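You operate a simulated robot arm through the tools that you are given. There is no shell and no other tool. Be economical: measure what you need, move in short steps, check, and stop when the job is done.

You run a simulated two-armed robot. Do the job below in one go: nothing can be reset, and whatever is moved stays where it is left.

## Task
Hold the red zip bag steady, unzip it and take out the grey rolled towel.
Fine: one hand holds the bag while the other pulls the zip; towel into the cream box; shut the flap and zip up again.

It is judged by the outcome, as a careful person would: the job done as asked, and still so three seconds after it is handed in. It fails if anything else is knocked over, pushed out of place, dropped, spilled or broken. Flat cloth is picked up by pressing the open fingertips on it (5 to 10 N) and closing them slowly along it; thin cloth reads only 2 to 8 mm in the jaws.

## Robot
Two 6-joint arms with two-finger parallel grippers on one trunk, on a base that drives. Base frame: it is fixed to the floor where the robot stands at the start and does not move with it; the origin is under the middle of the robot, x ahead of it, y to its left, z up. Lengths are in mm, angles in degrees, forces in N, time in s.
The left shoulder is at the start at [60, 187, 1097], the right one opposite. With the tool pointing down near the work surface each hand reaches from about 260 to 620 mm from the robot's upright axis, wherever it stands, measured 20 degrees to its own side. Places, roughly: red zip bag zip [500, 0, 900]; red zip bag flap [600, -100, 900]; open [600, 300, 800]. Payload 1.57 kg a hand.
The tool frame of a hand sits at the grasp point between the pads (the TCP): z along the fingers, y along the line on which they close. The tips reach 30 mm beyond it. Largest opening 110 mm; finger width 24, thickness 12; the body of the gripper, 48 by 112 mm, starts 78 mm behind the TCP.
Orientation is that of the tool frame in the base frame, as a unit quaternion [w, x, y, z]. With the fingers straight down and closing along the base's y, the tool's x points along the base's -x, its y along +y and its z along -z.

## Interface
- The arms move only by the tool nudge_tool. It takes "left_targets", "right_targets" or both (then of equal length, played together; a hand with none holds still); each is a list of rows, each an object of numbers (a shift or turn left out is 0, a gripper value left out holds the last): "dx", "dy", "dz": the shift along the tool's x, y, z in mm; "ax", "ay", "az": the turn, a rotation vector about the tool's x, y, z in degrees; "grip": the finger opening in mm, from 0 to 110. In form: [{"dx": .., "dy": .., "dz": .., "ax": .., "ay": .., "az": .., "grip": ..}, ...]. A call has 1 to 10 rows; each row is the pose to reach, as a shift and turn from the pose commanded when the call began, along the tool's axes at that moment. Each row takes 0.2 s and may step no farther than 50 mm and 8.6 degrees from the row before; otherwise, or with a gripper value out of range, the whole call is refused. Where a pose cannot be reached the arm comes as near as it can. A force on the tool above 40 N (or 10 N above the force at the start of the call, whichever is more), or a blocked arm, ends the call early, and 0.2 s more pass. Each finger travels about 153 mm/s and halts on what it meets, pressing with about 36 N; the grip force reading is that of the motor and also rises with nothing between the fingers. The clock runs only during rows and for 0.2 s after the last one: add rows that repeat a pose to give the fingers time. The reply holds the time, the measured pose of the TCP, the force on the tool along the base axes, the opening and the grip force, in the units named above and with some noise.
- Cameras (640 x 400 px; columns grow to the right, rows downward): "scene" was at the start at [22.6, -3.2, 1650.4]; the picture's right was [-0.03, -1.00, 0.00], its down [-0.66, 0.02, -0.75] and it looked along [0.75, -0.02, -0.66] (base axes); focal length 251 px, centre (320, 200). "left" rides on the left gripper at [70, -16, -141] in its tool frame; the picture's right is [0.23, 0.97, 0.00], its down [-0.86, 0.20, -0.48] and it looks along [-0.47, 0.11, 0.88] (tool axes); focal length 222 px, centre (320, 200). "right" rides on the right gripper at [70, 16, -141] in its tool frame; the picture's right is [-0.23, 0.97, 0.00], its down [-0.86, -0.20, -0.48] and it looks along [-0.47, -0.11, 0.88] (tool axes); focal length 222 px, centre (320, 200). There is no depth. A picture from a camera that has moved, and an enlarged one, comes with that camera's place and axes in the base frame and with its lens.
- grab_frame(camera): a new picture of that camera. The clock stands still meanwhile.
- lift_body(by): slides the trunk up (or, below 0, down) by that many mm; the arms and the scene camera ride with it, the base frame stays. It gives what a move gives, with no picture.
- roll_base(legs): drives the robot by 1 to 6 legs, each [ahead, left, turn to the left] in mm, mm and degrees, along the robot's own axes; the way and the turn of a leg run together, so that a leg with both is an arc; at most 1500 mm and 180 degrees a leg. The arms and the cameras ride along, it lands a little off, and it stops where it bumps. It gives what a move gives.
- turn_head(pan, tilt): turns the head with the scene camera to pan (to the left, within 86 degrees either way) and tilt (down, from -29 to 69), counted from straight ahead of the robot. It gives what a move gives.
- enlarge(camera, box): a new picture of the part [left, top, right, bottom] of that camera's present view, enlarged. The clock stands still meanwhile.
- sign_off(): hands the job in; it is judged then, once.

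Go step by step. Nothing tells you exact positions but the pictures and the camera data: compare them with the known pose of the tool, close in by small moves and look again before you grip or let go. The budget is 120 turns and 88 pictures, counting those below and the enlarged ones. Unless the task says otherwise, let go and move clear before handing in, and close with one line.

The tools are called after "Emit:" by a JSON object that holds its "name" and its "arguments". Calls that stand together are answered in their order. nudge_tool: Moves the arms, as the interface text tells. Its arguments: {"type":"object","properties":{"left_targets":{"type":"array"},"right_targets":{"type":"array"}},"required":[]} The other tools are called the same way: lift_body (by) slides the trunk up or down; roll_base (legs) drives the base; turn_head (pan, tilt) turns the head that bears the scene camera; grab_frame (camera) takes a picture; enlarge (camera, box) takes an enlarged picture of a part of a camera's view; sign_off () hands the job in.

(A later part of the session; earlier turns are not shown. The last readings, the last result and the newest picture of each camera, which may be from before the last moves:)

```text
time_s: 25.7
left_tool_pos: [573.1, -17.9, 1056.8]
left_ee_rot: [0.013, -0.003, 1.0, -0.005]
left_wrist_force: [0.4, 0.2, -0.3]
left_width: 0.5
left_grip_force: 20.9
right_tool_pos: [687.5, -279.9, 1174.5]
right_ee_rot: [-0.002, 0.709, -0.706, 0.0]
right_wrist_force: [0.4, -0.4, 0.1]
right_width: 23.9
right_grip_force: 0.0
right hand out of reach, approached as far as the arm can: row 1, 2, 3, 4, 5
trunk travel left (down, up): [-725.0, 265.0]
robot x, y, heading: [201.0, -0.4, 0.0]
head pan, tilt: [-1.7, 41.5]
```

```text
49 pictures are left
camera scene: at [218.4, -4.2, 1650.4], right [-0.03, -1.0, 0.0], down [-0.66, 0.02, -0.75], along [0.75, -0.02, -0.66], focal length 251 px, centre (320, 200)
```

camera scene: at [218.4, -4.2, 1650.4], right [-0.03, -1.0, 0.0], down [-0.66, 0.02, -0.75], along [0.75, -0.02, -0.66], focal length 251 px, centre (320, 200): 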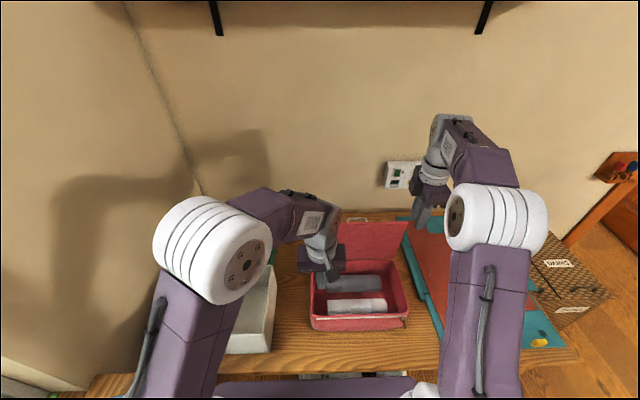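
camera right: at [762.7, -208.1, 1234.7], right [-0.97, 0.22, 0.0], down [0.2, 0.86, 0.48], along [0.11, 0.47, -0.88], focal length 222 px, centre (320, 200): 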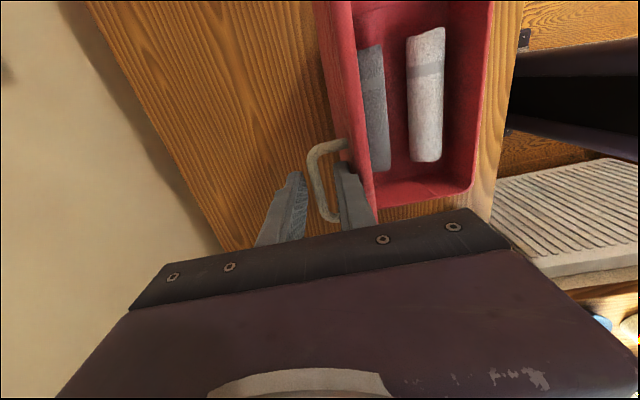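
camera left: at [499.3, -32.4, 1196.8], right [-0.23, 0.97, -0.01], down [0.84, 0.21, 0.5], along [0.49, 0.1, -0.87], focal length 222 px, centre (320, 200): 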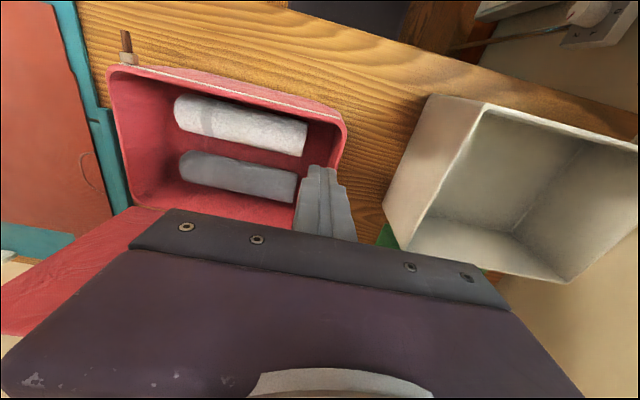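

Bag's front rim is now at x ≈ 546 and the white towel starts at y ≈ -38, so the tips fit at y ≈ -19. I'll lower inside the corner.

Emit:
{"name": "nudge_tool", "arguments": {"left_targets": [{"dz": 40, "dy": -1}, {"dz": 80, "dy": -1}, {"dz": 120, "dy": -1}, {"dz": 156, "dy": -1}]}}

Emit:
{"name": "grab_frame", "arguments": {"camera": "left"}}

Emit:
{"name": "enlarge", "arguments": {"camera": "scene", "box": [290, 210, 430, 340]}}

```text
time_s: 26.7
left_tool_pos: [579.4, -17.6, 899.1]
left_ee_rot: [0.011, -0.003, 1.0, -0.005]
left_wrist_force: [0.8, -0.4, -0.1]
left_width: 0.1
left_grip_force: 21.6
right_tool_pos: [688.9, -278.0, 1173.0]
right_ee_rot: [0.0, 0.707, -0.707, -0.001]
right_wrist_force: [1.1, -0.5, 0.2]
right_width: 24.0
right_grip_force: 0.1
trunk travel left (down, up): [-725.0, 265.0]
robot x, y, heading: [198.6, -1.7, -0.1]
head pan, tilt: [-1.7, 41.5]
```

```text
48 pictures are left
camera left: at [506.1, -33.2, 1038.9], right [-0.23, 0.97, -0.02], down [0.84, 0.21, 0.5], along [0.49, 0.1, -0.87], focal length 222 px, centre (320, 200)
```

left: 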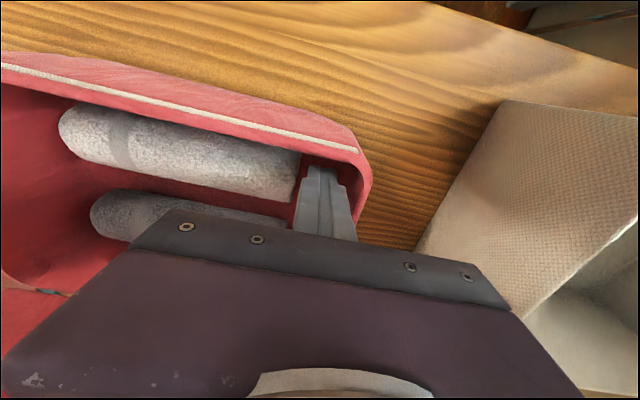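

```text
3.08 times, centred on (360, 275) of scene
camera zoom: at [221.9, -3.2, 1650.5], right [-0.03, -1.0, 0.0], down [-0.66, 0.02, -0.75], along [0.75, -0.02, -0.66], focal length 772 px, centre (197, -31)
```

zoom: 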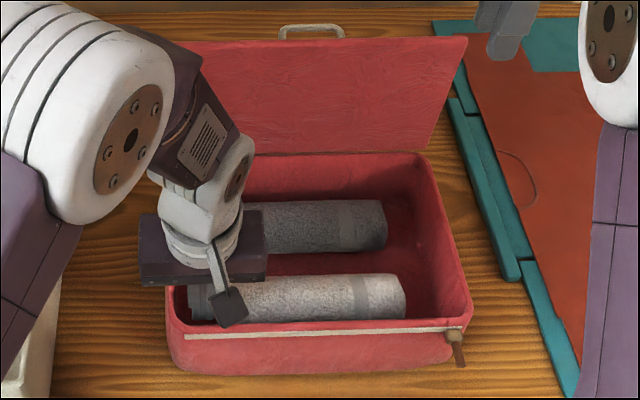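

Pulling at the corner would twist the bag, so I'll shift to the middle of the front wall instead. The tips will stay above the white towel.

Emit:
{"name": "nudge_tool", "arguments": {"left_targets": [{"dz": -45}, {"dz": -45, "dy": -40}, {"dz": -45, "dy": -80}, {"dz": -45, "dy": -117, "dx": 5}, {"dz": -20, "dy": -117, "dx": 5}, {"dz": 0, "dy": -117, "dx": 5}]}}

Emit:
{"name": "grab_frame", "arguments": {"camera": "left"}}

```text
time_s: 28.1
left_tool_pos: [576.2, -134.7, 900.2]
left_ee_rot: [0.012, -0.003, 1.0, -0.004]
left_wrist_force: [-0.2, 0.2, 0.8]
left_width: 0.1
left_grip_force: 21.3
right_tool_pos: [688.8, -280.3, 1173.6]
right_ee_rot: [0.001, 0.708, -0.706, -0.001]
right_wrist_force: [0.7, 0.0, 0.8]
right_width: 23.8
right_grip_force: 0.2
trunk travel left (down, up): [-725.0, 265.0]
robot x, y, heading: [199.2, 3.2, -0.1]
head pan, tilt: [-1.7, 41.5]
```

```text
46 pictures are left
camera left: at [502.2, -151.0, 1039.5], right [-0.23, 0.97, -0.02], down [0.84, 0.21, 0.5], along [0.49, 0.1, -0.87], focal length 222 px, centre (320, 200)
```

left: 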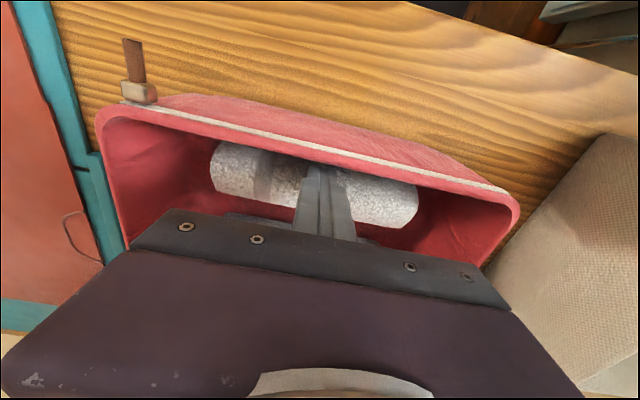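

No contact with the towel. I'll pull the bag gently towards me.

Emit:
{"name": "nudge_tool", "arguments": {"left_targets": [{"dx": 5}, {"dx": 10}, {"dx": 15}, {"dx": 20}, {"dx": 25}, {"dx": 30}, {"dx": 35}, {"dx": 40}]}}

Emit:
{"name": "grab_frame", "arguments": {"camera": "left"}}

Emit:
{"name": "enlarge", "arguments": {"camera": "scene", "box": [290, 210, 430, 340]}}

```text
time_s: 29.9
left_tool_pos: [535.2, -135.1, 899.5]
left_ee_rot: [0.011, -0.002, 1.0, -0.005]
left_wrist_force: [3.2, -0.5, -0.8]
left_width: 0.0
left_grip_force: 21.4
right_tool_pos: [689.2, -279.6, 1174.4]
right_ee_rot: [0.0, 0.708, -0.706, -0.001]
right_wrist_force: [0.1, -0.1, 0.6]
right_width: 24.1
right_grip_force: 0.1
trunk travel left (down, up): [-725.0, 265.0]
robot x, y, heading: [199.9, 2.9, 0.0]
head pan, tilt: [-1.7, 41.5]
```

```text
45 pictures are left
camera left: at [461.8, -150.4, 1039.2], right [-0.23, 0.97, -0.01], down [0.84, 0.21, 0.5], along [0.49, 0.1, -0.87], focal length 222 px, centre (320, 200)
```

left: 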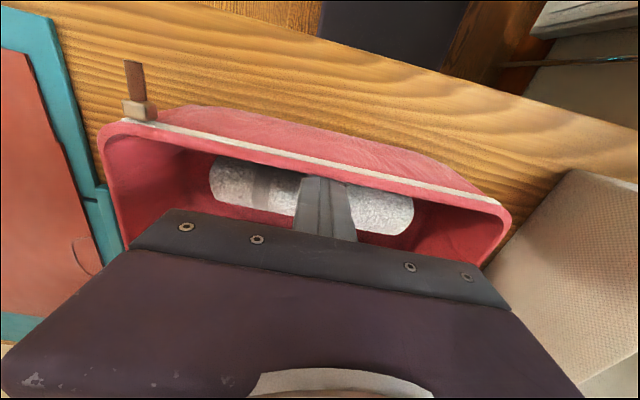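

```text
3.08 times, centred on (360, 275) of scene
camera zoom: at [221.9, -2.9, 1650.4], right [-0.03, -1.0, 0.0], down [-0.66, 0.02, -0.75], along [0.75, -0.02, -0.66], focal length 772 px, centre (197, -31)
```

zoom: 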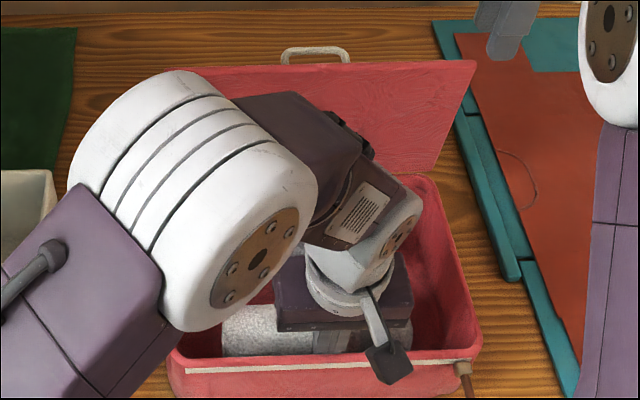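

The bag is still about 9 mm short, with the slider at x ≈ 512. I'll pull a bit more, then back off and raise the left hand, turning it to grip across x.

Emit:
{"name": "nudge_tool", "arguments": {"left_targets": [{"dx": 5}, {"dx": 10}, {"dx": 3}, {"dx": 0}, {"dx": 0, "dz": -40}, {"dx": 0, "dz": -80}, {"dx": -30, "dz": -110}, {"dx": -60, "dz": -130}]}}

Emit:
{"name": "nudge_tool", "arguments": {"left_targets": [{"az": 8.5}, {"az": 17, "grip": 40}, {"az": 25.5, "grip": 85}, {"az": 34, "grip": 85}, {"az": 42.5}, {"az": 51}, {"az": 59.5}, {"az": 68}, {"az": 76.5}, {"az": 85}]}}

Emit:
{"name": "nudge_tool", "arguments": {"left_targets": [{"az": 5, "dx": 0}]}}

Emit:
{"name": "grab_frame", "arguments": {"camera": "left"}}

Emit:
{"name": "grab_frame", "arguments": {"camera": "scene"}}

```text
time_s: 31.7
left_tool_pos: [594.2, -134.5, 1031.6]
left_ee_rot: [0.011, -0.002, 1.0, -0.005]
left_wrist_force: [1.2, 0.2, 0.1]
left_width: 0.0
left_grip_force: 21.0
right_tool_pos: [688.8, -278.5, 1173.2]
right_ee_rot: [0.001, 0.708, -0.706, -0.001]
right_wrist_force: [0.7, -0.2, -0.1]
right_width: 24.0
right_grip_force: 0.0
trunk travel left (down, up): [-725.0, 265.0]
robot x, y, heading: [199.7, 1.9, 0.2]
head pan, tilt: [-1.7, 41.5]
```

```text
time_s: 33.9
left_tool_pos: [592.8, -133.9, 1031.2]
left_ee_rot: [0.012, 0.675, 0.737, 0.004]
left_wrist_force: [-0.6, 0.4, 0.3]
left_width: 85.1
left_grip_force: 0.1
right_tool_pos: [688.5, -279.5, 1173.5]
right_ee_rot: [0.001, 0.708, -0.706, 0.0]
right_wrist_force: [-0.4, 0.0, 0.3]
right_width: 23.9
right_grip_force: 0.1
trunk travel left (down, up): [-725.0, 265.0]
robot x, y, heading: [196.7, -1.1, 0.1]
head pan, tilt: [-1.7, 41.5]
```

```text
time_s: 34.3
left_tool_pos: [593.3, -134.4, 1030.1]
left_ee_rot: [0.011, 0.707, 0.707, 0.005]
left_wrist_force: [-0.6, 0.2, 0.0]
left_width: 85.0
left_grip_force: 0.0
right_tool_pos: [689.6, -278.7, 1173.5]
right_ee_rot: [0.001, 0.708, -0.706, -0.001]
right_wrist_force: [0.2, -0.7, -0.5]
right_width: 24.1
right_grip_force: 0.0
trunk travel left (down, up): [-725.0, 265.0]
robot x, y, heading: [198.2, -0.6, -0.1]
head pan, tilt: [-1.7, 41.5]
```

```text
43 pictures are left
camera left: at [572.1, -62.8, 1170.5], right [0.97, 0.23, 0.02], down [0.19, -0.85, 0.49], along [0.13, -0.47, -0.87], focal length 222 px, centre (320, 200)
```

left: 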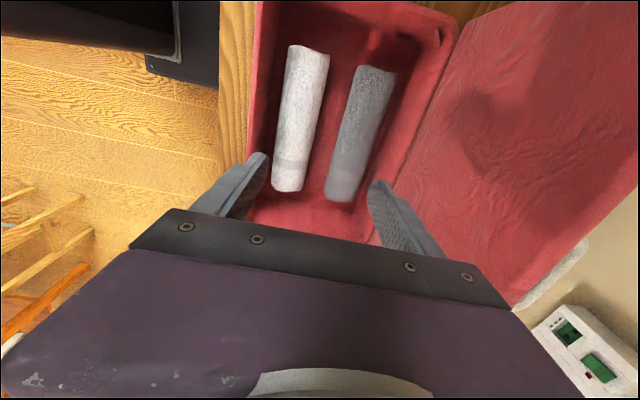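

```text
42 pictures are left
camera scene: at [221.3, -2.9, 1650.4], right [-0.03, -1.0, 0.0], down [-0.66, 0.02, -0.75], along [0.75, -0.02, -0.66], focal length 251 px, centre (320, 200)
```

scene: 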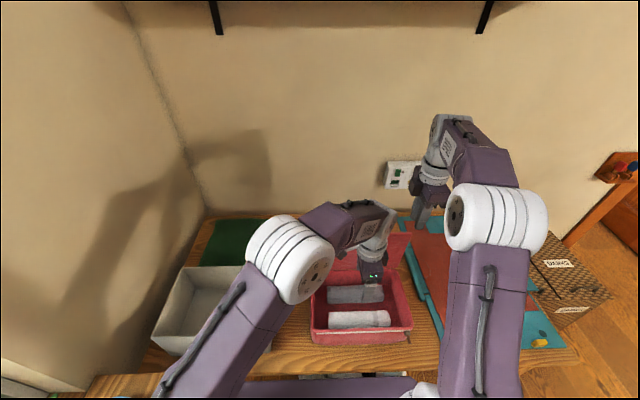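

The bag is back in place. The gap behind the grey towel is tight against the upright flap, so I want a better measurement of its position and width.

Emit:
{"name": "enlarge", "arguments": {"camera": "left", "box": [200, 0, 480, 240]}}

Emit:
{"name": "enlarge", "arguments": {"camera": "scene", "box": [300, 225, 420, 350]}}

```text
1.67 times, centred on (340, 120) of left
camera zoom: at [572.1, -62.8, 1170.5], right [0.97, 0.23, 0.02], down [0.19, -0.85, 0.49], along [0.13, -0.47, -0.87], focal length 370 px, centre (287, 333)
```

zoom: 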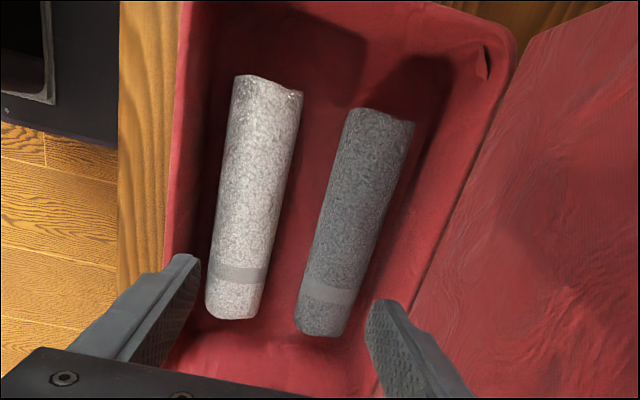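

```text
3.20 times, centred on (360, 288) of scene
camera zoom: at [221.3, -2.9, 1650.4], right [-0.03, -1.0, 0.0], down [-0.66, 0.02, -0.75], along [0.75, -0.02, -0.66], focal length 803 px, centre (192, -80)
```

zoom: 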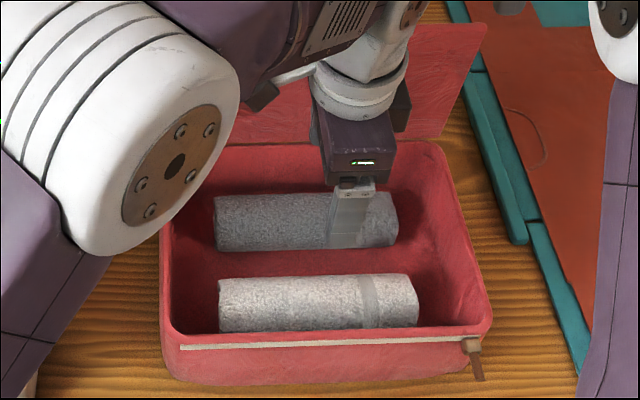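

The grey towel is about 55 mm thick, centred near (648, -131, 838). I'll tilt the left hand 10° towards me to clear the flap, set 64 mm opening, and hover above it.

Emit:
{"name": "nudge_tool", "arguments": {"left_targets": [{"dx": 0, "dy": 10, "dz": 10, "ax": -5, "grip": 70}, {"dx": 1, "dy": 25, "dz": 35, "ax": -10, "grip": 64}, {"dx": 2, "dy": 45, "dz": 65, "ax": -10, "grip": 64}, {"dx": 2, "dy": 52, "dz": 95, "ax": -10, "grip": 64}]}}

Emit:
{"name": "grab_frame", "arguments": {"camera": "left"}}

Emit:
{"name": "enlarge", "arguments": {"camera": "scene", "box": [300, 205, 420, 350]}}

```text
time_s: 35.3
left_tool_pos: [645.0, -131.7, 934.8]
left_ee_rot: [0.073, 0.702, 0.705, 0.066]
left_wrist_force: [-0.3, 0.3, -0.4]
left_width: 64.1
left_grip_force: 0.2
right_tool_pos: [688.2, -280.2, 1173.1]
right_ee_rot: [0.0, 0.708, -0.706, -0.001]
right_wrist_force: [0.8, 0.0, 0.2]
right_width: 24.0
right_grip_force: 0.0
trunk travel left (down, up): [-725.0, 265.0]
robot x, y, heading: [197.1, 0.3, -0.1]
head pan, tilt: [-1.7, 41.5]
```

```text
39 pictures are left
camera left: at [601.2, -61.6, 1070.1], right [0.95, 0.23, 0.19], down [0.11, -0.85, 0.52], along [0.28, -0.47, -0.83], focal length 222 px, centre (320, 200)
```

left: 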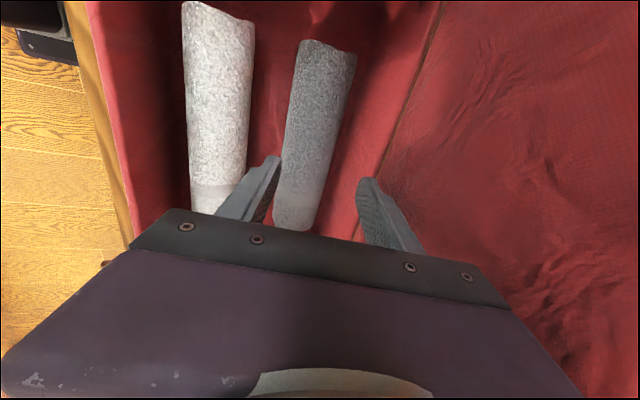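

```text
2.76 times, centred on (360, 278) of scene
camera zoom: at [221.8, -3.2, 1650.5], right [-0.03, -1.0, 0.0], down [-0.66, 0.02, -0.75], along [0.75, -0.02, -0.66], focal length 692 px, centre (210, -14)
```

zoom: 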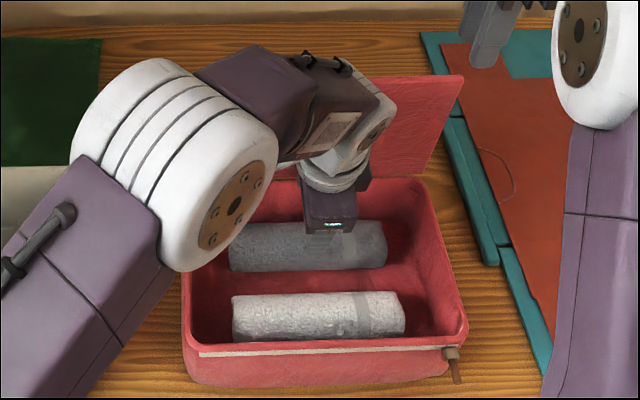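

Alignment agrees, with the towel centre at x ≈ 649. I'm descending slowly.

Emit:
{"name": "nudge_tool", "arguments": {"left_targets": [{"dy": -3, "dz": 20}, {"dy": -6, "dz": 40}, {"dy": -9, "dz": 60}, {"dy": -11, "dz": 72}, {"dy": -12.5, "dz": 82}]}}

Emit:
{"name": "grab_frame", "arguments": {"camera": "left"}}

```text
time_s: 36.5
left_tool_pos: [650.2, -134.1, 854.1]
left_ee_rot: [0.073, 0.702, 0.706, 0.067]
left_wrist_force: [-0.1, -0.4, 0.7]
left_width: 63.8
left_grip_force: 0.1
right_tool_pos: [688.1, -278.6, 1174.2]
right_ee_rot: [0.0, 0.708, -0.707, -0.001]
right_wrist_force: [0.1, -0.1, -0.4]
right_width: 24.0
right_grip_force: 0.0
trunk travel left (down, up): [-725.0, 265.0]
robot x, y, heading: [201.9, 3.2, 0.0]
head pan, tilt: [-1.7, 41.5]
```

```text
37 pictures are left
camera left: at [605.5, -63.0, 989.0], right [0.95, 0.23, 0.19], down [0.11, -0.85, 0.52], along [0.28, -0.47, -0.83], focal length 222 px, centre (320, 200)
```

left: 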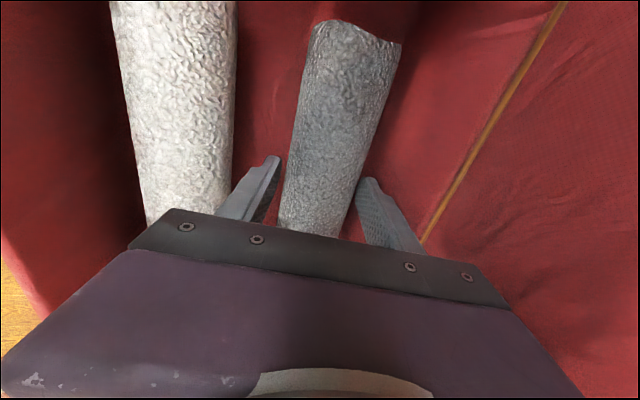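

The towel is nicely between the fingers, clear of everything. I'll close.

Emit:
{"name": "nudge_tool", "arguments": {"left_targets": [{"grip": 56}, {"grip": 48}, {"grip": 40}, {"grip": 34}, {"grip": 28}]}}

```text
time_s: 37.7
left_tool_pos: [650.8, -132.9, 853.3]
left_ee_rot: [0.073, 0.702, 0.706, 0.066]
left_wrist_force: [1.5, 0.2, 1.4]
left_width: 59.7
left_grip_force: 36.4
right_tool_pos: [688.2, -279.9, 1174.4]
right_ee_rot: [0.0, 0.708, -0.707, 0.0]
right_wrist_force: [0.1, -0.1, -0.2]
right_width: 23.9
right_grip_force: 0.0
trunk travel left (down, up): [-725.0, 265.0]
robot x, y, heading: [197.8, 3.4, -0.1]
head pan, tilt: [-1.7, 41.5]
```

Gripped at 60 mm. I'm lifting straight up out of the bag.

Emit:
{"name": "nudge_tool", "arguments": {"left_targets": [{"dy": 3, "dz": -15}, {"dy": 6, "dz": -35}, {"dy": 12, "dz": -70}, {"dy": 19, "dz": -110}, {"dy": 27, "dz": -155}]}}

Emit:
{"name": "grab_frame", "arguments": {"camera": "scene"}}

Emit:
{"name": "grab_frame", "arguments": {"camera": "left"}}

```text
time_s: 38.9
left_tool_pos: [645.2, -131.6, 1011.9]
left_ee_rot: [0.073, 0.701, 0.706, 0.066]
left_wrist_force: [-1.0, 0.0, -0.2]
left_width: 59.7
left_grip_force: 36.3
right_tool_pos: [688.1, -278.5, 1173.9]
right_ee_rot: [0.001, 0.708, -0.706, 0.0]
right_wrist_force: [-0.1, 0.4, -0.1]
right_width: 24.2
right_grip_force: 0.0
trunk travel left (down, up): [-725.0, 265.0]
robot x, y, heading: [198.6, -2.7, -0.2]
head pan, tilt: [-1.7, 41.5]
```

```text
36 pictures are left
camera scene: at [220.5, -2.4, 1650.4], right [-0.03, -1.0, 0.0], down [-0.66, 0.02, -0.75], along [0.75, -0.02, -0.66], focal length 251 px, centre (320, 200)
```

scene: 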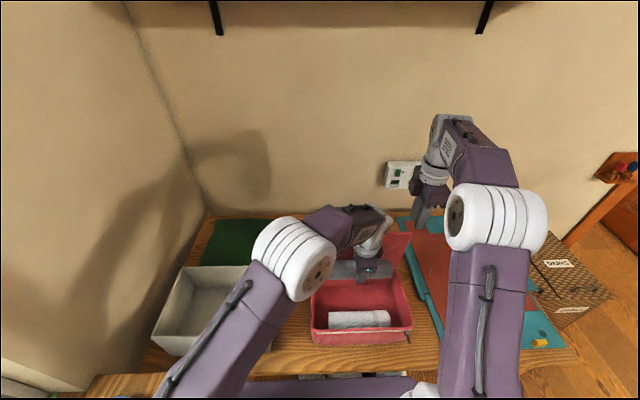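

```text
35 pictures are left
camera left: at [599.9, -59.8, 1146.9], right [0.95, 0.23, 0.19], down [0.11, -0.85, 0.52], along [0.28, -0.47, -0.83], focal length 222 px, centre (320, 200)
```

left: 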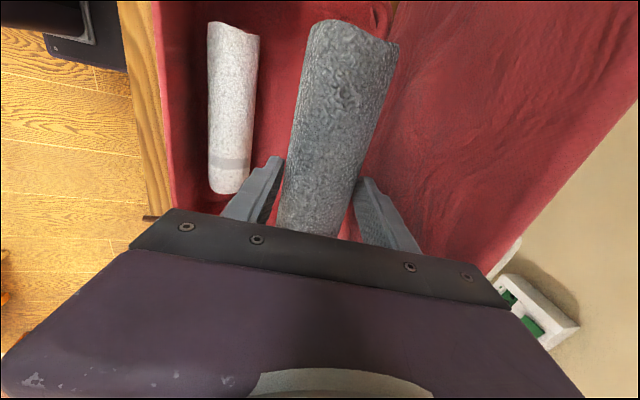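

The grey towel is free and the white one stays in the bag. The cream box spans about x 478–730 and y 145–480 with its rim near z = 880, so I'm carrying the towel over its middle.

Emit:
{"name": "nudge_tool", "arguments": {"left_targets": [{"dx": 43, "dy": -4, "dz": -1}, {"dx": 86, "dy": -8, "dz": -2}, {"dx": 129, "dy": -12, "dz": -3}, {"dx": 172, "dy": -16, "dz": -3}, {"dx": 215, "dy": -20, "dz": -4}, {"dx": 258, "dy": -24, "dz": -4}, {"dx": 301, "dy": -28, "dz": -5}, {"dx": 344, "dy": -32, "dz": -6}, {"dx": 387, "dy": -36, "dz": -6}, {"dx": 430, "dy": -39, "dz": -7}]}}

Emit:
{"name": "grab_frame", "arguments": {"camera": "left"}}

Emit:
{"name": "grab_frame", "arguments": {"camera": "scene"}}

```text
time_s: 41.1
left_tool_pos: [605.8, 300.6, 1004.1]
left_ee_rot: [0.074, 0.702, 0.705, 0.066]
left_wrist_force: [0.3, 0.4, 0.1]
left_width: 59.9
left_grip_force: 35.8
right_tool_pos: [687.3, -278.2, 1175.1]
right_ee_rot: [0.001, 0.708, -0.706, -0.001]
right_wrist_force: [-0.2, 0.5, -0.6]
right_width: 24.1
right_grip_force: 0.0
trunk travel left (down, up): [-725.0, 265.0]
robot x, y, heading: [198.5, -1.7, -0.1]
head pan, tilt: [-1.7, 41.5]
```

```text
34 pictures are left
camera left: at [560.8, 371.0, 1140.0], right [0.95, 0.23, 0.19], down [0.11, -0.85, 0.52], along [0.28, -0.47, -0.83], focal length 222 px, centre (320, 200)
```

left: 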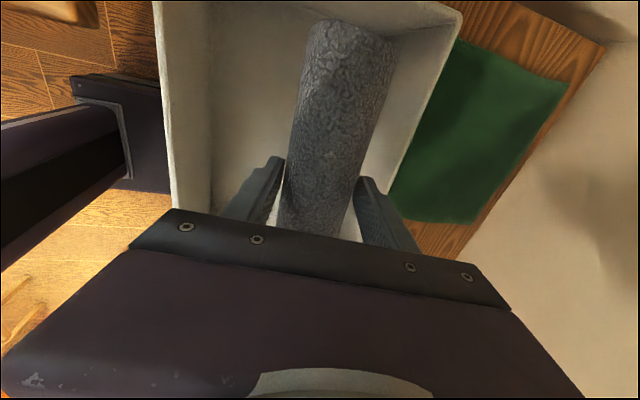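

```text
33 pictures are left
camera scene: at [221.2, -0.6, 1650.4], right [-0.03, -1.0, 0.0], down [-0.66, 0.02, -0.75], along [0.75, -0.02, -0.66], focal length 251 px, centre (320, 200)
```

scene: 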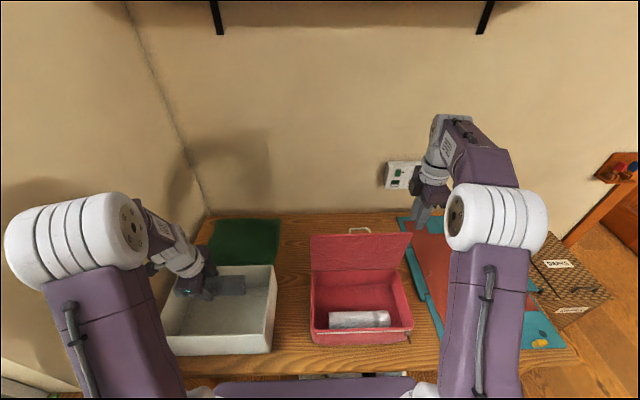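

The towel is well inside the box outline. I'll lower it to the box floor.

Emit:
{"name": "nudge_tool", "arguments": {"left_targets": [{"dx": -3, "dy": 5, "dz": 40}, {"dx": -8, "dy": 3, "dz": 80}, {"dx": -8, "dy": -3, "dz": 115}, {"dx": -8, "dy": -6, "dz": 135}, {"dx": -8, "dy": -7, "dz": 143}, {"dx": -8, "dy": -8, "dz": 148}]}}

Emit:
{"name": "grab_frame", "arguments": {"camera": "left"}}

```text
time_s: 42.5
left_tool_pos: [627.9, 287.4, 858.9]
left_ee_rot: [0.073, 0.702, 0.706, 0.065]
left_wrist_force: [0.5, 0.7, -1.3]
left_width: 59.5
left_grip_force: 35.7
right_tool_pos: [688.2, -278.8, 1174.6]
right_ee_rot: [0.001, 0.708, -0.706, 0.0]
right_wrist_force: [-0.6, 0.0, 0.0]
right_width: 24.0
right_grip_force: 0.0
trunk travel left (down, up): [-725.0, 265.0]
robot x, y, heading: [198.1, -1.6, -0.0]
head pan, tilt: [-1.7, 41.5]
```

```text
32 pictures are left
camera left: at [583.4, 358.6, 994.1], right [0.95, 0.23, 0.19], down [0.11, -0.85, 0.52], along [0.28, -0.47, -0.84], focal length 222 px, centre (320, 200)
```

left: 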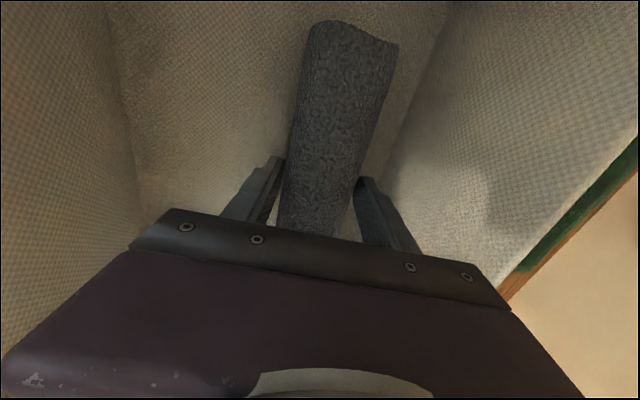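

No contact yet, so I'll lower in small steps until it touches.

Emit:
{"name": "nudge_tool", "arguments": {"left_targets": [{"dz": 3, "dy": -0.5}, {"dz": 6, "dy": -1}, {"dz": 8, "dy": -1.4}]}}

```text
time_s: 43.3
left_tool_pos: [628.6, 288.8, 855.3]
left_ee_rot: [0.072, 0.702, 0.706, 0.067]
left_wrist_force: [-3.6, 1.5, 20.3]
left_width: 59.7
left_grip_force: 36.4
right_tool_pos: [685.4, -279.2, 1175.8]
right_ee_rot: [-0.001, 0.708, -0.707, -0.001]
right_wrist_force: [0.9, -0.9, 0.6]
right_width: 23.7
right_grip_force: 0.1
trunk travel left (down, up): [-725.0, 265.0]
robot x, y, heading: [198.5, -1.9, 0.3]
head pan, tilt: [-1.7, 41.5]
```

The towel rests on the floor, so I'll open and withdraw upward.

Emit:
{"name": "nudge_tool", "arguments": {"left_targets": [{"dz": -3, "grip": 62}, {"dz": -3, "grip": 76}, {"dz": -3, "grip": 80}, {"dz": -35, "dy": 6, "grip": 80}, {"dz": -75, "dy": 12, "grip": 80}, {"dz": -115, "dy": 20, "grip": 80}, {"dz": -155, "dy": 27, "grip": 60}]}}

Emit:
{"name": "grab_frame", "arguments": {"camera": "left"}}

Emit:
{"name": "grab_frame", "arguments": {"camera": "right"}}

```text
time_s: 44.9
left_tool_pos: [620.5, 289.6, 1009.2]
left_ee_rot: [0.072, 0.702, 0.706, 0.067]
left_wrist_force: [0.2, -0.1, 0.4]
left_width: 60.1
left_grip_force: 0.0
right_tool_pos: [687.0, -279.2, 1174.1]
right_ee_rot: [0.0, 0.708, -0.707, -0.001]
right_wrist_force: [-0.5, -0.2, -0.1]
right_width: 24.1
right_grip_force: 0.0
trunk travel left (down, up): [-725.0, 265.0]
robot x, y, heading: [196.7, -0.5, -0.1]
head pan, tilt: [-1.7, 41.5]
```

```text
31 pictures are left
camera left: at [576.4, 359.8, 1144.4], right [0.95, 0.23, 0.19], down [0.11, -0.85, 0.52], along [0.28, -0.47, -0.83], focal length 222 px, centre (320, 200)
```

left: 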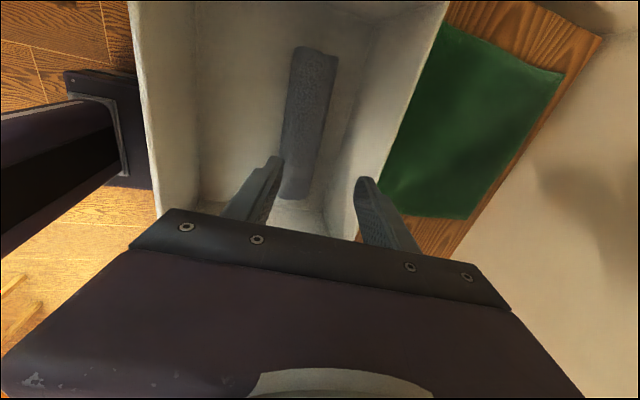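

```text
30 pictures are left
camera right: at [670.9, -350.4, 1315.8], right [-0.97, 0.22, 0.0], down [0.2, 0.85, 0.48], along [0.11, 0.47, -0.88], focal length 222 px, centre (320, 200)
```

right: 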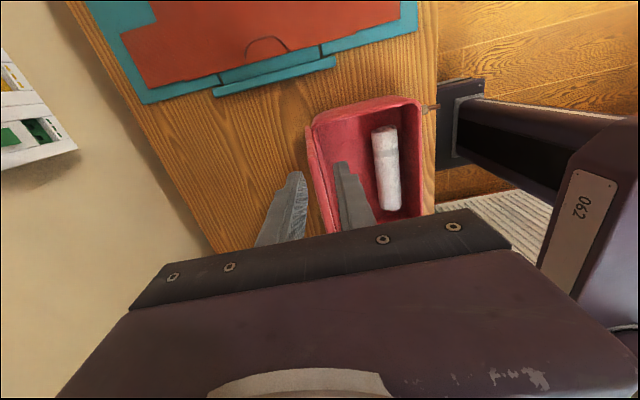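

The grey towel lies in the cream box. Next I'll close the flap, so I'll measure where the handle and bag are now.

Emit:
{"name": "enlarge", "arguments": {"camera": "scene", "box": [300, 215, 440, 355]}}

```text
2.86 times, centred on (370, 285) of scene
camera zoom: at [219.5, -3.6, 1650.4], right [-0.03, -1.0, 0.0], down [-0.66, 0.02, -0.75], along [0.75, -0.02, -0.66], focal length 717 px, centre (177, -43)
```

zoom: 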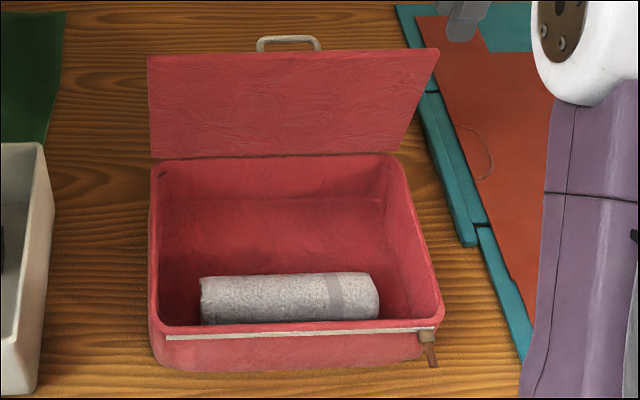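

The bag is within a few millimetres of its original place, and the flap leans slightly towards me. I'll bring the closed right fingers down behind the flap, right of the handle, and swing it shut.

Emit:
{"name": "nudge_tool", "arguments": {"right_targets": [{"dx": -15, "dy": -15, "grip": 0}, {"dx": -35, "dy": -35, "grip": 0}, {"dx": -57, "dy": -58, "grip": 0}, {"dx": -57, "dy": -58, "dz": 35, "grip": 0}, {"dx": -57, "dy": -60, "dz": 70, "grip": 0}, {"dx": -57, "dy": -60, "dz": 106, "grip": 0}]}}

Emit:
{"name": "grab_frame", "arguments": {"camera": "right"}}

Emit:
{"name": "enlarge", "arguments": {"camera": "scene", "box": [300, 195, 440, 345]}}

```text
time_s: 46.3
left_tool_pos: [623.4, 289.4, 1007.0]
left_ee_rot: [0.073, 0.702, 0.706, 0.066]
left_wrist_force: [-0.4, -0.9, 0.6]
left_width: 59.7
left_grip_force: 0.0
right_tool_pos: [749.7, -219.9, 1068.5]
right_ee_rot: [0.001, 0.708, -0.707, -0.002]
right_wrist_force: [1.0, 0.2, 0.0]
right_width: 0.1
right_grip_force: 21.5
trunk travel left (down, up): [-725.0, 265.0]
robot x, y, heading: [202.4, -0.1, 0.1]
head pan, tilt: [-1.7, 41.5]
```

```text
28 pictures are left
camera right: at [734.0, -290.4, 1209.2], right [-0.97, 0.22, 0.0], down [0.2, 0.86, 0.48], along [0.1, 0.47, -0.88], focal length 222 px, centre (320, 200)
```

right: 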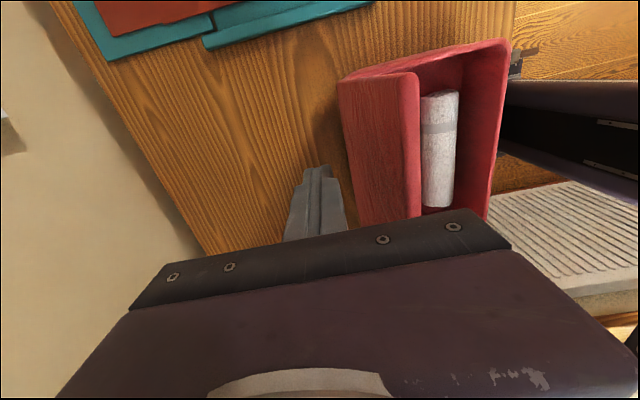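

```text
2.67 times, centred on (370, 270) of scene
camera zoom: at [223.1, -2.7, 1650.4], right [-0.03, -1.0, 0.0], down [-0.66, 0.02, -0.75], along [0.75, -0.02, -0.66], focal length 669 px, centre (187, 13)
```

zoom: 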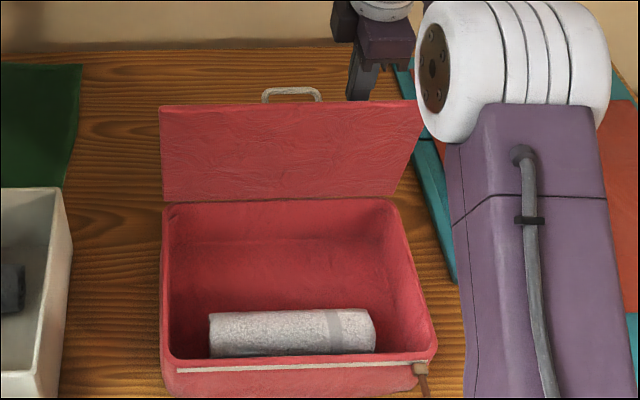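

The fingers are behind the flap. I'm swinging it down along its arc.

Emit:
{"name": "nudge_tool", "arguments": {"right_targets": [{"dy": 22}, {"dy": 46}, {"dy": 64, "dz": 2}, {"dy": 82, "dz": 7}, {"dy": 100, "dz": 14}, {"dy": 116, "dz": 25}, {"dy": 131, "dz": 37}, {"dy": 144, "dz": 51}, {"dy": 155, "dz": 67}, {"dy": 163, "dz": 84}]}}

Emit:
{"name": "grab_frame", "arguments": {"camera": "right"}}

Emit:
{"name": "enlarge", "arguments": {"camera": "scene", "box": [300, 205, 440, 355]}}

```text
time_s: 48.5
left_tool_pos: [623.3, 290.2, 1007.9]
left_ee_rot: [0.074, 0.702, 0.705, 0.066]
left_wrist_force: [-0.5, 0.0, -0.4]
left_width: 60.2
left_grip_force: 0.0
right_tool_pos: [586.1, -221.2, 985.1]
right_ee_rot: [0.001, 0.708, -0.706, -0.001]
right_wrist_force: [-0.1, -1.2, 0.0]
right_width: 0.1
right_grip_force: 21.2
trunk travel left (down, up): [-725.0, 265.0]
robot x, y, heading: [199.9, 0.2, -0.2]
head pan, tilt: [-1.7, 41.5]
```

```text
26 pictures are left
camera right: at [569.4, -291.4, 1125.8], right [-0.97, 0.22, 0.0], down [0.2, 0.86, 0.48], along [0.11, 0.47, -0.88], focal length 222 px, centre (320, 200)
```

right: 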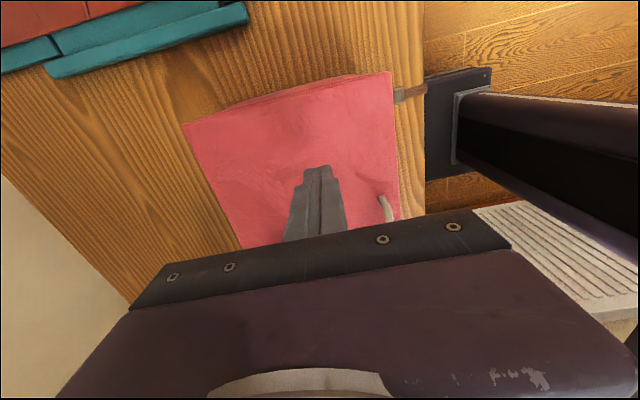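

```text
2.67 times, centred on (370, 280) of scene
camera zoom: at [221.5, -2.9, 1650.4], right [-0.03, -1.0, 0.0], down [-0.66, 0.02, -0.75], along [0.75, -0.02, -0.66], focal length 669 px, centre (187, -13)
```

zoom: 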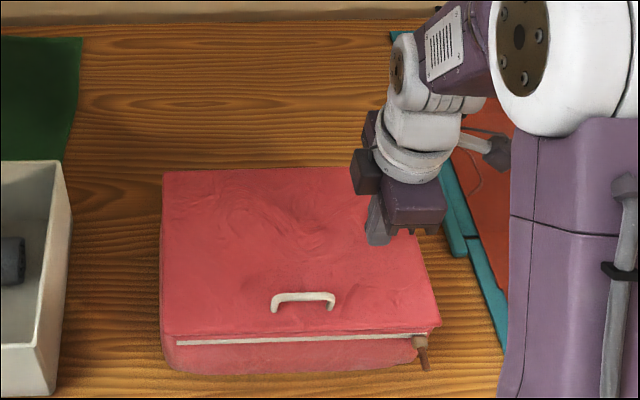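

The flap dropped shut at the end. I'll press it lightly near its front to seat it, then raise.

Emit:
{"name": "nudge_tool", "arguments": {"right_targets": [{"dy": 15, "dz": 20}, {"dy": 25, "dz": 38}, {"dy": 30, "dz": 46}, {"dy": 30, "dz": 50}, {"dy": 30, "dz": 53}]}}

```text
time_s: 49.5
left_tool_pos: [620.9, 290.7, 1009.3]
left_ee_rot: [0.074, 0.701, 0.706, 0.067]
left_wrist_force: [-1.2, -0.3, -0.2]
left_width: 60.2
left_grip_force: 0.2
right_tool_pos: [556.1, -219.9, 938.8]
right_ee_rot: [-0.005, 0.707, -0.707, 0.006]
right_wrist_force: [-4.6, -2.6, 33.1]
right_width: 0.3
right_grip_force: 21.5
trunk travel left (down, up): [-725.0, 265.0]
robot x, y, heading: [201.1, 1.6, -0.1]
head pan, tilt: [-1.7, 41.5]
stopped in row 5 (right hand): the force on the tool passed its limit (the readings are from after the stop); the commanded pose is now the measured one
```

The flap is seated (33 N at z ≈ 909). I'm raising the right hand and levelling the left, then turning both back to closing along y.

Emit:
{"name": "nudge_tool", "arguments": {"right_targets": [{"dz": -30}, {"dz": -70}, {"dz": -110}], "left_targets": [{"ax": 4, "grip": 30}, {"ax": 8, "grip": 0}, {"ax": 10, "grip": 0}]}}

Emit:
{"name": "nudge_tool", "arguments": {"right_targets": [{"az": 8.5}, {"az": 17}, {"az": 25.5}, {"az": 34}, {"az": 42.5}, {"az": 51, "grip": 20}, {"az": 59.5, "grip": 44}, {"az": 68}, {"az": 76.5}, {"az": 85}], "left_targets": [{"az": -8.5}, {"az": -17}, {"az": -25.5}, {"az": -34}, {"az": -42.5}, {"az": -51}, {"az": -59.5}, {"az": -68}, {"az": -76.5}, {"az": -85}]}}

Emit:
{"name": "nudge_tool", "arguments": {"right_targets": [{"az": 5}], "left_targets": [{"az": -5}]}}

Emit:
{"name": "roll_base", "arguments": {"legs": [[-118, 0, 0]]}}

Emit:
{"name": "grab_frame", "arguments": {"camera": "right"}}

Emit:
{"name": "grab_frame", "arguments": {"camera": "scene"}}

```text
time_s: 50.4
left_tool_pos: [622.3, 289.4, 1009.1]
left_ee_rot: [0.011, 0.705, 0.709, 0.005]
left_wrist_force: [0.4, 0.3, 0.3]
left_width: 0.1
left_grip_force: 21.5
right_tool_pos: [557.0, -220.2, 1048.5]
right_ee_rot: [-0.003, 0.708, -0.706, 0.003]
right_wrist_force: [-0.3, -0.3, 0.4]
right_width: 0.0
right_grip_force: 21.7
trunk travel left (down, up): [-725.0, 265.0]
robot x, y, heading: [200.5, 0.1, 0.1]
head pan, tilt: [-1.7, 41.5]
```

```text
time_s: 52.5
left_tool_pos: [622.8, 288.9, 1007.9]
left_ee_rot: [0.012, 0.04, 0.999, -0.005]
left_wrist_force: [-0.6, -1.0, -0.1]
left_width: 0.0
left_grip_force: 21.2
right_tool_pos: [557.4, -221.6, 1047.3]
right_ee_rot: [0.004, -0.043, 0.999, -0.001]
right_wrist_force: [0.2, -0.3, -0.5]
right_width: 44.1
right_grip_force: 0.0
trunk travel left (down, up): [-725.0, 265.0]
robot x, y, heading: [197.4, -3.3, 0.0]
head pan, tilt: [-1.7, 41.5]
```

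```text
time_s: 53.0
left_tool_pos: [624.1, 289.6, 1007.7]
left_ee_rot: [0.011, -0.004, 1.0, -0.005]
left_wrist_force: [-0.3, -0.3, 0.1]
left_width: 0.1
left_grip_force: 21.4
right_tool_pos: [557.3, -220.8, 1046.7]
right_ee_rot: [0.004, 0.0, 1.0, -0.002]
right_wrist_force: [-0.3, -0.3, 0.1]
right_width: 44.3
right_grip_force: 0.1
trunk travel left (down, up): [-725.0, 265.0]
robot x, y, heading: [198.7, -2.2, 0.1]
head pan, tilt: [-1.7, 41.5]
```

```text
time_s: 54.2
left_tool_pos: [509.1, 290.0, 1007.4]
left_ee_rot: [0.012, -0.004, 1.0, -0.005]
left_wrist_force: [0.3, 0.0, -0.6]
left_width: 0.0
left_grip_force: 21.3
right_tool_pos: [445.1, -220.6, 1047.1]
right_ee_rot: [0.004, -0.002, 1.0, 0.0]
right_wrist_force: [-0.9, 0.1, -0.6]
right_width: 43.7
right_grip_force: 0.0
trunk travel left (down, up): [-725.0, 265.0]
robot x, y, heading: [79.9, 1.5, -0.0]
head pan, tilt: [-1.7, 41.5]
```

```text
24 pictures are left
camera right: at [372.9, -206.2, 1187.5], right [0.22, 0.97, 0.0], down [0.85, -0.2, 0.49], along [0.47, -0.11, -0.87], focal length 222 px, centre (320, 200)
```

right: 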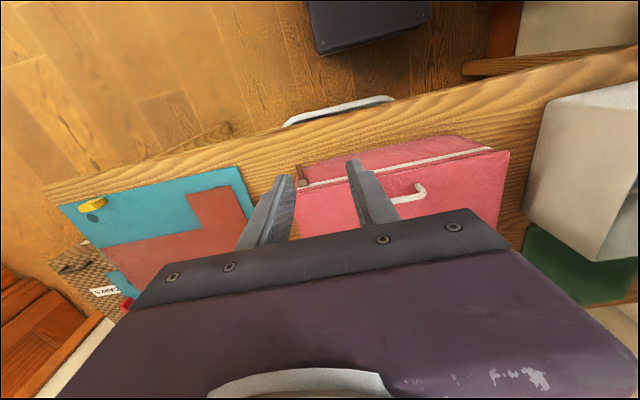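

```text
23 pictures are left
camera scene: at [108.1, -2.9, 1650.4], right [-0.03, -1.0, 0.0], down [-0.66, 0.02, -0.75], along [0.75, -0.02, -0.66], focal length 251 px, centre (320, 200)
```

scene: 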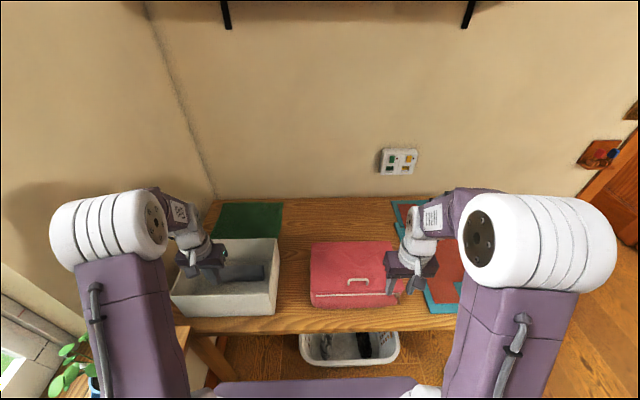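

The slider is at (503, -264) with its tab out to x ≈ 473. I'll bring the right hand down around the tab and the left hand over the lid's left side.

Emit:
{"name": "nudge_tool", "arguments": {"right_targets": [{"dx": -10, "dy": -12, "dz": 20}, {"dx": -20, "dy": -24, "dz": 40}, {"dx": -34, "dy": -42, "dz": 60}, {"dx": -34, "dy": -42, "dz": 85}, {"dx": -34, "dy": -42, "dz": 110}, {"dx": -34, "dy": -42, "dz": 135}, {"dx": -34, "dy": -42, "dz": 157}], "left_targets": [{"dx": -20, "dy": -39, "ax": 2.4}, {"dx": -40, "dy": -78, "ax": 4.8}, {"dx": -60, "dy": -118, "ax": 7.2}, {"dx": -80, "dy": -157, "ax": 9.6}, {"dx": -100, "dy": -196, "ax": 12}, {"dx": -120, "dy": -235, "ax": 14.4}, {"dx": -137, "dy": -275, "ax": 17}]}}

Emit:
{"name": "grab_frame", "arguments": {"camera": "right"}}

```text
time_s: 55.8
left_tool_pos: [647.6, 15.8, 1013.9]
left_ee_rot: [0.012, 0.0, 0.988, -0.153]
left_wrist_force: [-0.4, -0.4, -0.9]
left_width: 0.1
left_grip_force: 21.4
right_tool_pos: [480.7, -264.1, 889.5]
right_ee_rot: [0.004, -0.002, 1.0, 0.0]
right_wrist_force: [0.4, -0.6, 0.0]
right_width: 44.0
right_grip_force: 0.0
trunk travel left (down, up): [-725.0, 265.0]
robot x, y, heading: [83.2, 2.0, 0.1]
head pan, tilt: [-1.7, 41.5]
```

```text
22 pictures are left
camera right: at [409.1, -249.0, 1030.4], right [0.22, 0.97, 0.0], down [0.85, -0.2, 0.49], along [0.47, -0.11, -0.87], focal length 222 px, centre (320, 200)
```

right: 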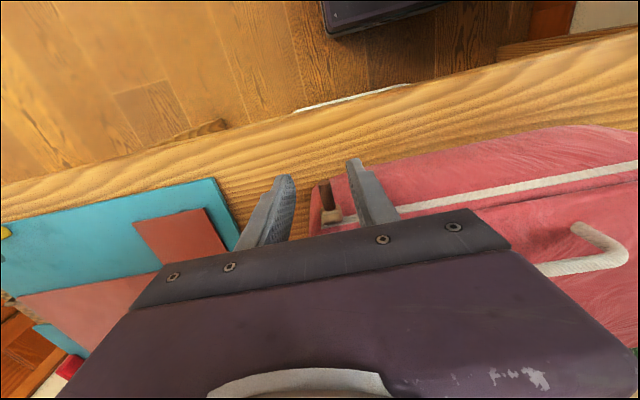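

The tab is between the right fingers. I'll press with the left hand first, then close on the tab.

Emit:
{"name": "nudge_tool", "arguments": {"left_targets": [{"dz": 25}, {"dz": 48}, {"dz": 64}, {"dz": 70}, {"dz": 73}, {"dz": 75}]}}

Emit:
{"name": "nudge_tool", "arguments": {"right_targets": [{"grip": 30}, {"grip": 15}, {"grip": 0}, {"grip": 0}]}}

```text
time_s: 57.2
left_tool_pos: [648.2, -7.1, 943.6]
left_ee_rot: [0.011, -0.001, 0.988, -0.153]
left_wrist_force: [0.1, -0.4, 0.8]
left_width: 0.0
left_grip_force: 20.9
right_tool_pos: [479.8, -264.1, 890.7]
right_ee_rot: [0.004, -0.002, 1.0, 0.0]
right_wrist_force: [0.2, 0.3, 0.7]
right_width: 44.0
right_grip_force: 0.0
trunk travel left (down, up): [-725.0, 265.0]
robot x, y, heading: [84.2, 0.7, 0.1]
head pan, tilt: [-1.7, 41.5]
```

```text
time_s: 58.2
left_tool_pos: [649.1, -6.1, 943.4]
left_ee_rot: [0.011, -0.002, 0.988, -0.153]
left_wrist_force: [0.6, 1.0, -0.6]
left_width: 0.0
left_grip_force: 21.6
right_tool_pos: [479.4, -262.9, 890.1]
right_ee_rot: [0.004, -0.001, 1.0, -0.001]
right_wrist_force: [0.4, 0.4, 0.5]
right_width: 7.5
right_grip_force: 26.4
trunk travel left (down, up): [-725.0, 265.0]
robot x, y, heading: [83.2, 2.4, 0.1]
head pan, tilt: [-1.7, 41.5]
```

The tab is gripped (7.5 mm) but the left hand isn't quite touching yet, so I'll press a bit further.

Emit:
{"name": "nudge_tool", "arguments": {"left_targets": [{"dz": 2}, {"dz": 3.5}, {"dz": 5}, {"dz": 6}]}}

```text
time_s: 59.2
left_tool_pos: [648.3, -8.9, 942.8]
left_ee_rot: [0.016, -0.001, 0.988, -0.153]
left_wrist_force: [-9.2, 4.2, 19.5]
left_width: 0.0
left_grip_force: 21.8
right_tool_pos: [477.9, -262.5, 891.4]
right_ee_rot: [0.005, -0.002, 1.0, 0.0]
right_wrist_force: [3.2, 1.5, -1.7]
right_width: 7.4
right_grip_force: 26.3
trunk travel left (down, up): [-725.0, 265.0]
robot x, y, heading: [81.7, -2.1, 0.2]
head pan, tilt: [-1.7, 41.5]
stopped in row 4 (left hand): the force on the tool passed its limit (the readings are from after the stop); the commanded pose is now the measured one
```

The left hand is pressing the bag at about 20 N. I'm pulling the slider towards +y to zip up.

Emit:
{"name": "nudge_tool", "arguments": {"right_targets": [{"dy": 10}, {"dy": 20}, {"dy": 30}, {"dy": 40}, {"dy": 50}, {"dy": 60}]}}

Emit:
{"name": "grab_frame", "arguments": {"camera": "right"}}

```text
time_s: 60.6
left_tool_pos: [650.2, -8.0, 942.7]
left_ee_rot: [0.018, -0.001, 0.988, -0.155]
left_wrist_force: [-0.7, 2.3, 28.9]
left_width: 0.0
left_grip_force: 21.4
right_tool_pos: [477.2, -203.1, 891.7]
right_ee_rot: [0.007, -0.002, 1.0, -0.001]
right_wrist_force: [0.5, 0.3, -2.8]
right_width: 7.4
right_grip_force: 26.8
trunk travel left (down, up): [-725.0, 265.0]
robot x, y, heading: [85.6, -3.0, 0.0]
head pan, tilt: [-1.7, 41.5]
```

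```text
21 pictures are left
camera right: at [405.3, -187.8, 1031.4], right [0.22, 0.97, 0.0], down [0.85, -0.2, 0.49], along [0.48, -0.11, -0.87], focal length 222 px, centre (320, 200)
```

right: 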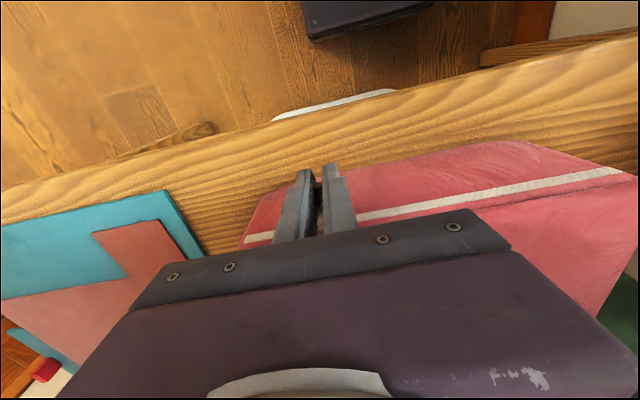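

The slider moves with the hand, so I continue.

Emit:
{"name": "nudge_tool", "arguments": {"right_targets": [{"dy": 13}, {"dy": 26}, {"dy": 39}, {"dy": 52}, {"dy": 65}, {"dy": 78}, {"dy": 91}, {"dy": 104}, {"dy": 117}, {"dy": 130}]}}

Emit:
{"name": "grab_frame", "arguments": {"camera": "right"}}

```text
time_s: 62.8
left_tool_pos: [648.2, -7.1, 942.0]
left_ee_rot: [0.018, -0.002, 0.988, -0.155]
left_wrist_force: [-2.3, 0.8, 34.0]
left_width: 0.0
left_grip_force: 21.4
right_tool_pos: [475.7, -71.0, 891.5]
right_ee_rot: [0.005, -0.001, 1.0, -0.001]
right_wrist_force: [4.6, 0.1, -8.8]
right_width: 7.3
right_grip_force: 27.0
trunk travel left (down, up): [-725.0, 265.0]
robot x, y, heading: [86.9, -1.2, -0.1]
head pan, tilt: [-1.7, 41.5]
```

```text
20 pictures are left
camera right: at [404.3, -57.2, 1031.9], right [0.22, 0.97, 0.0], down [0.85, -0.2, 0.49], along [0.48, -0.11, -0.87], focal length 222 px, centre (320, 200)
```

right: 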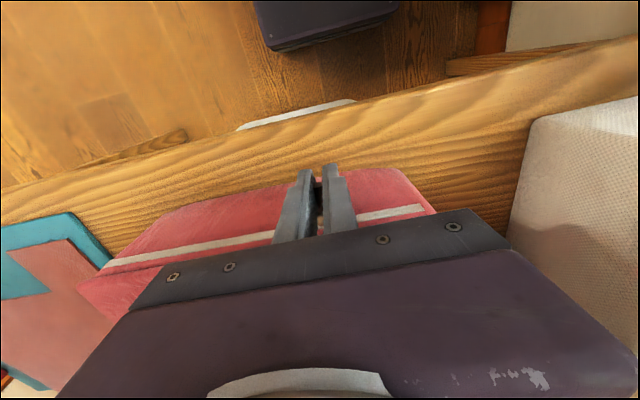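

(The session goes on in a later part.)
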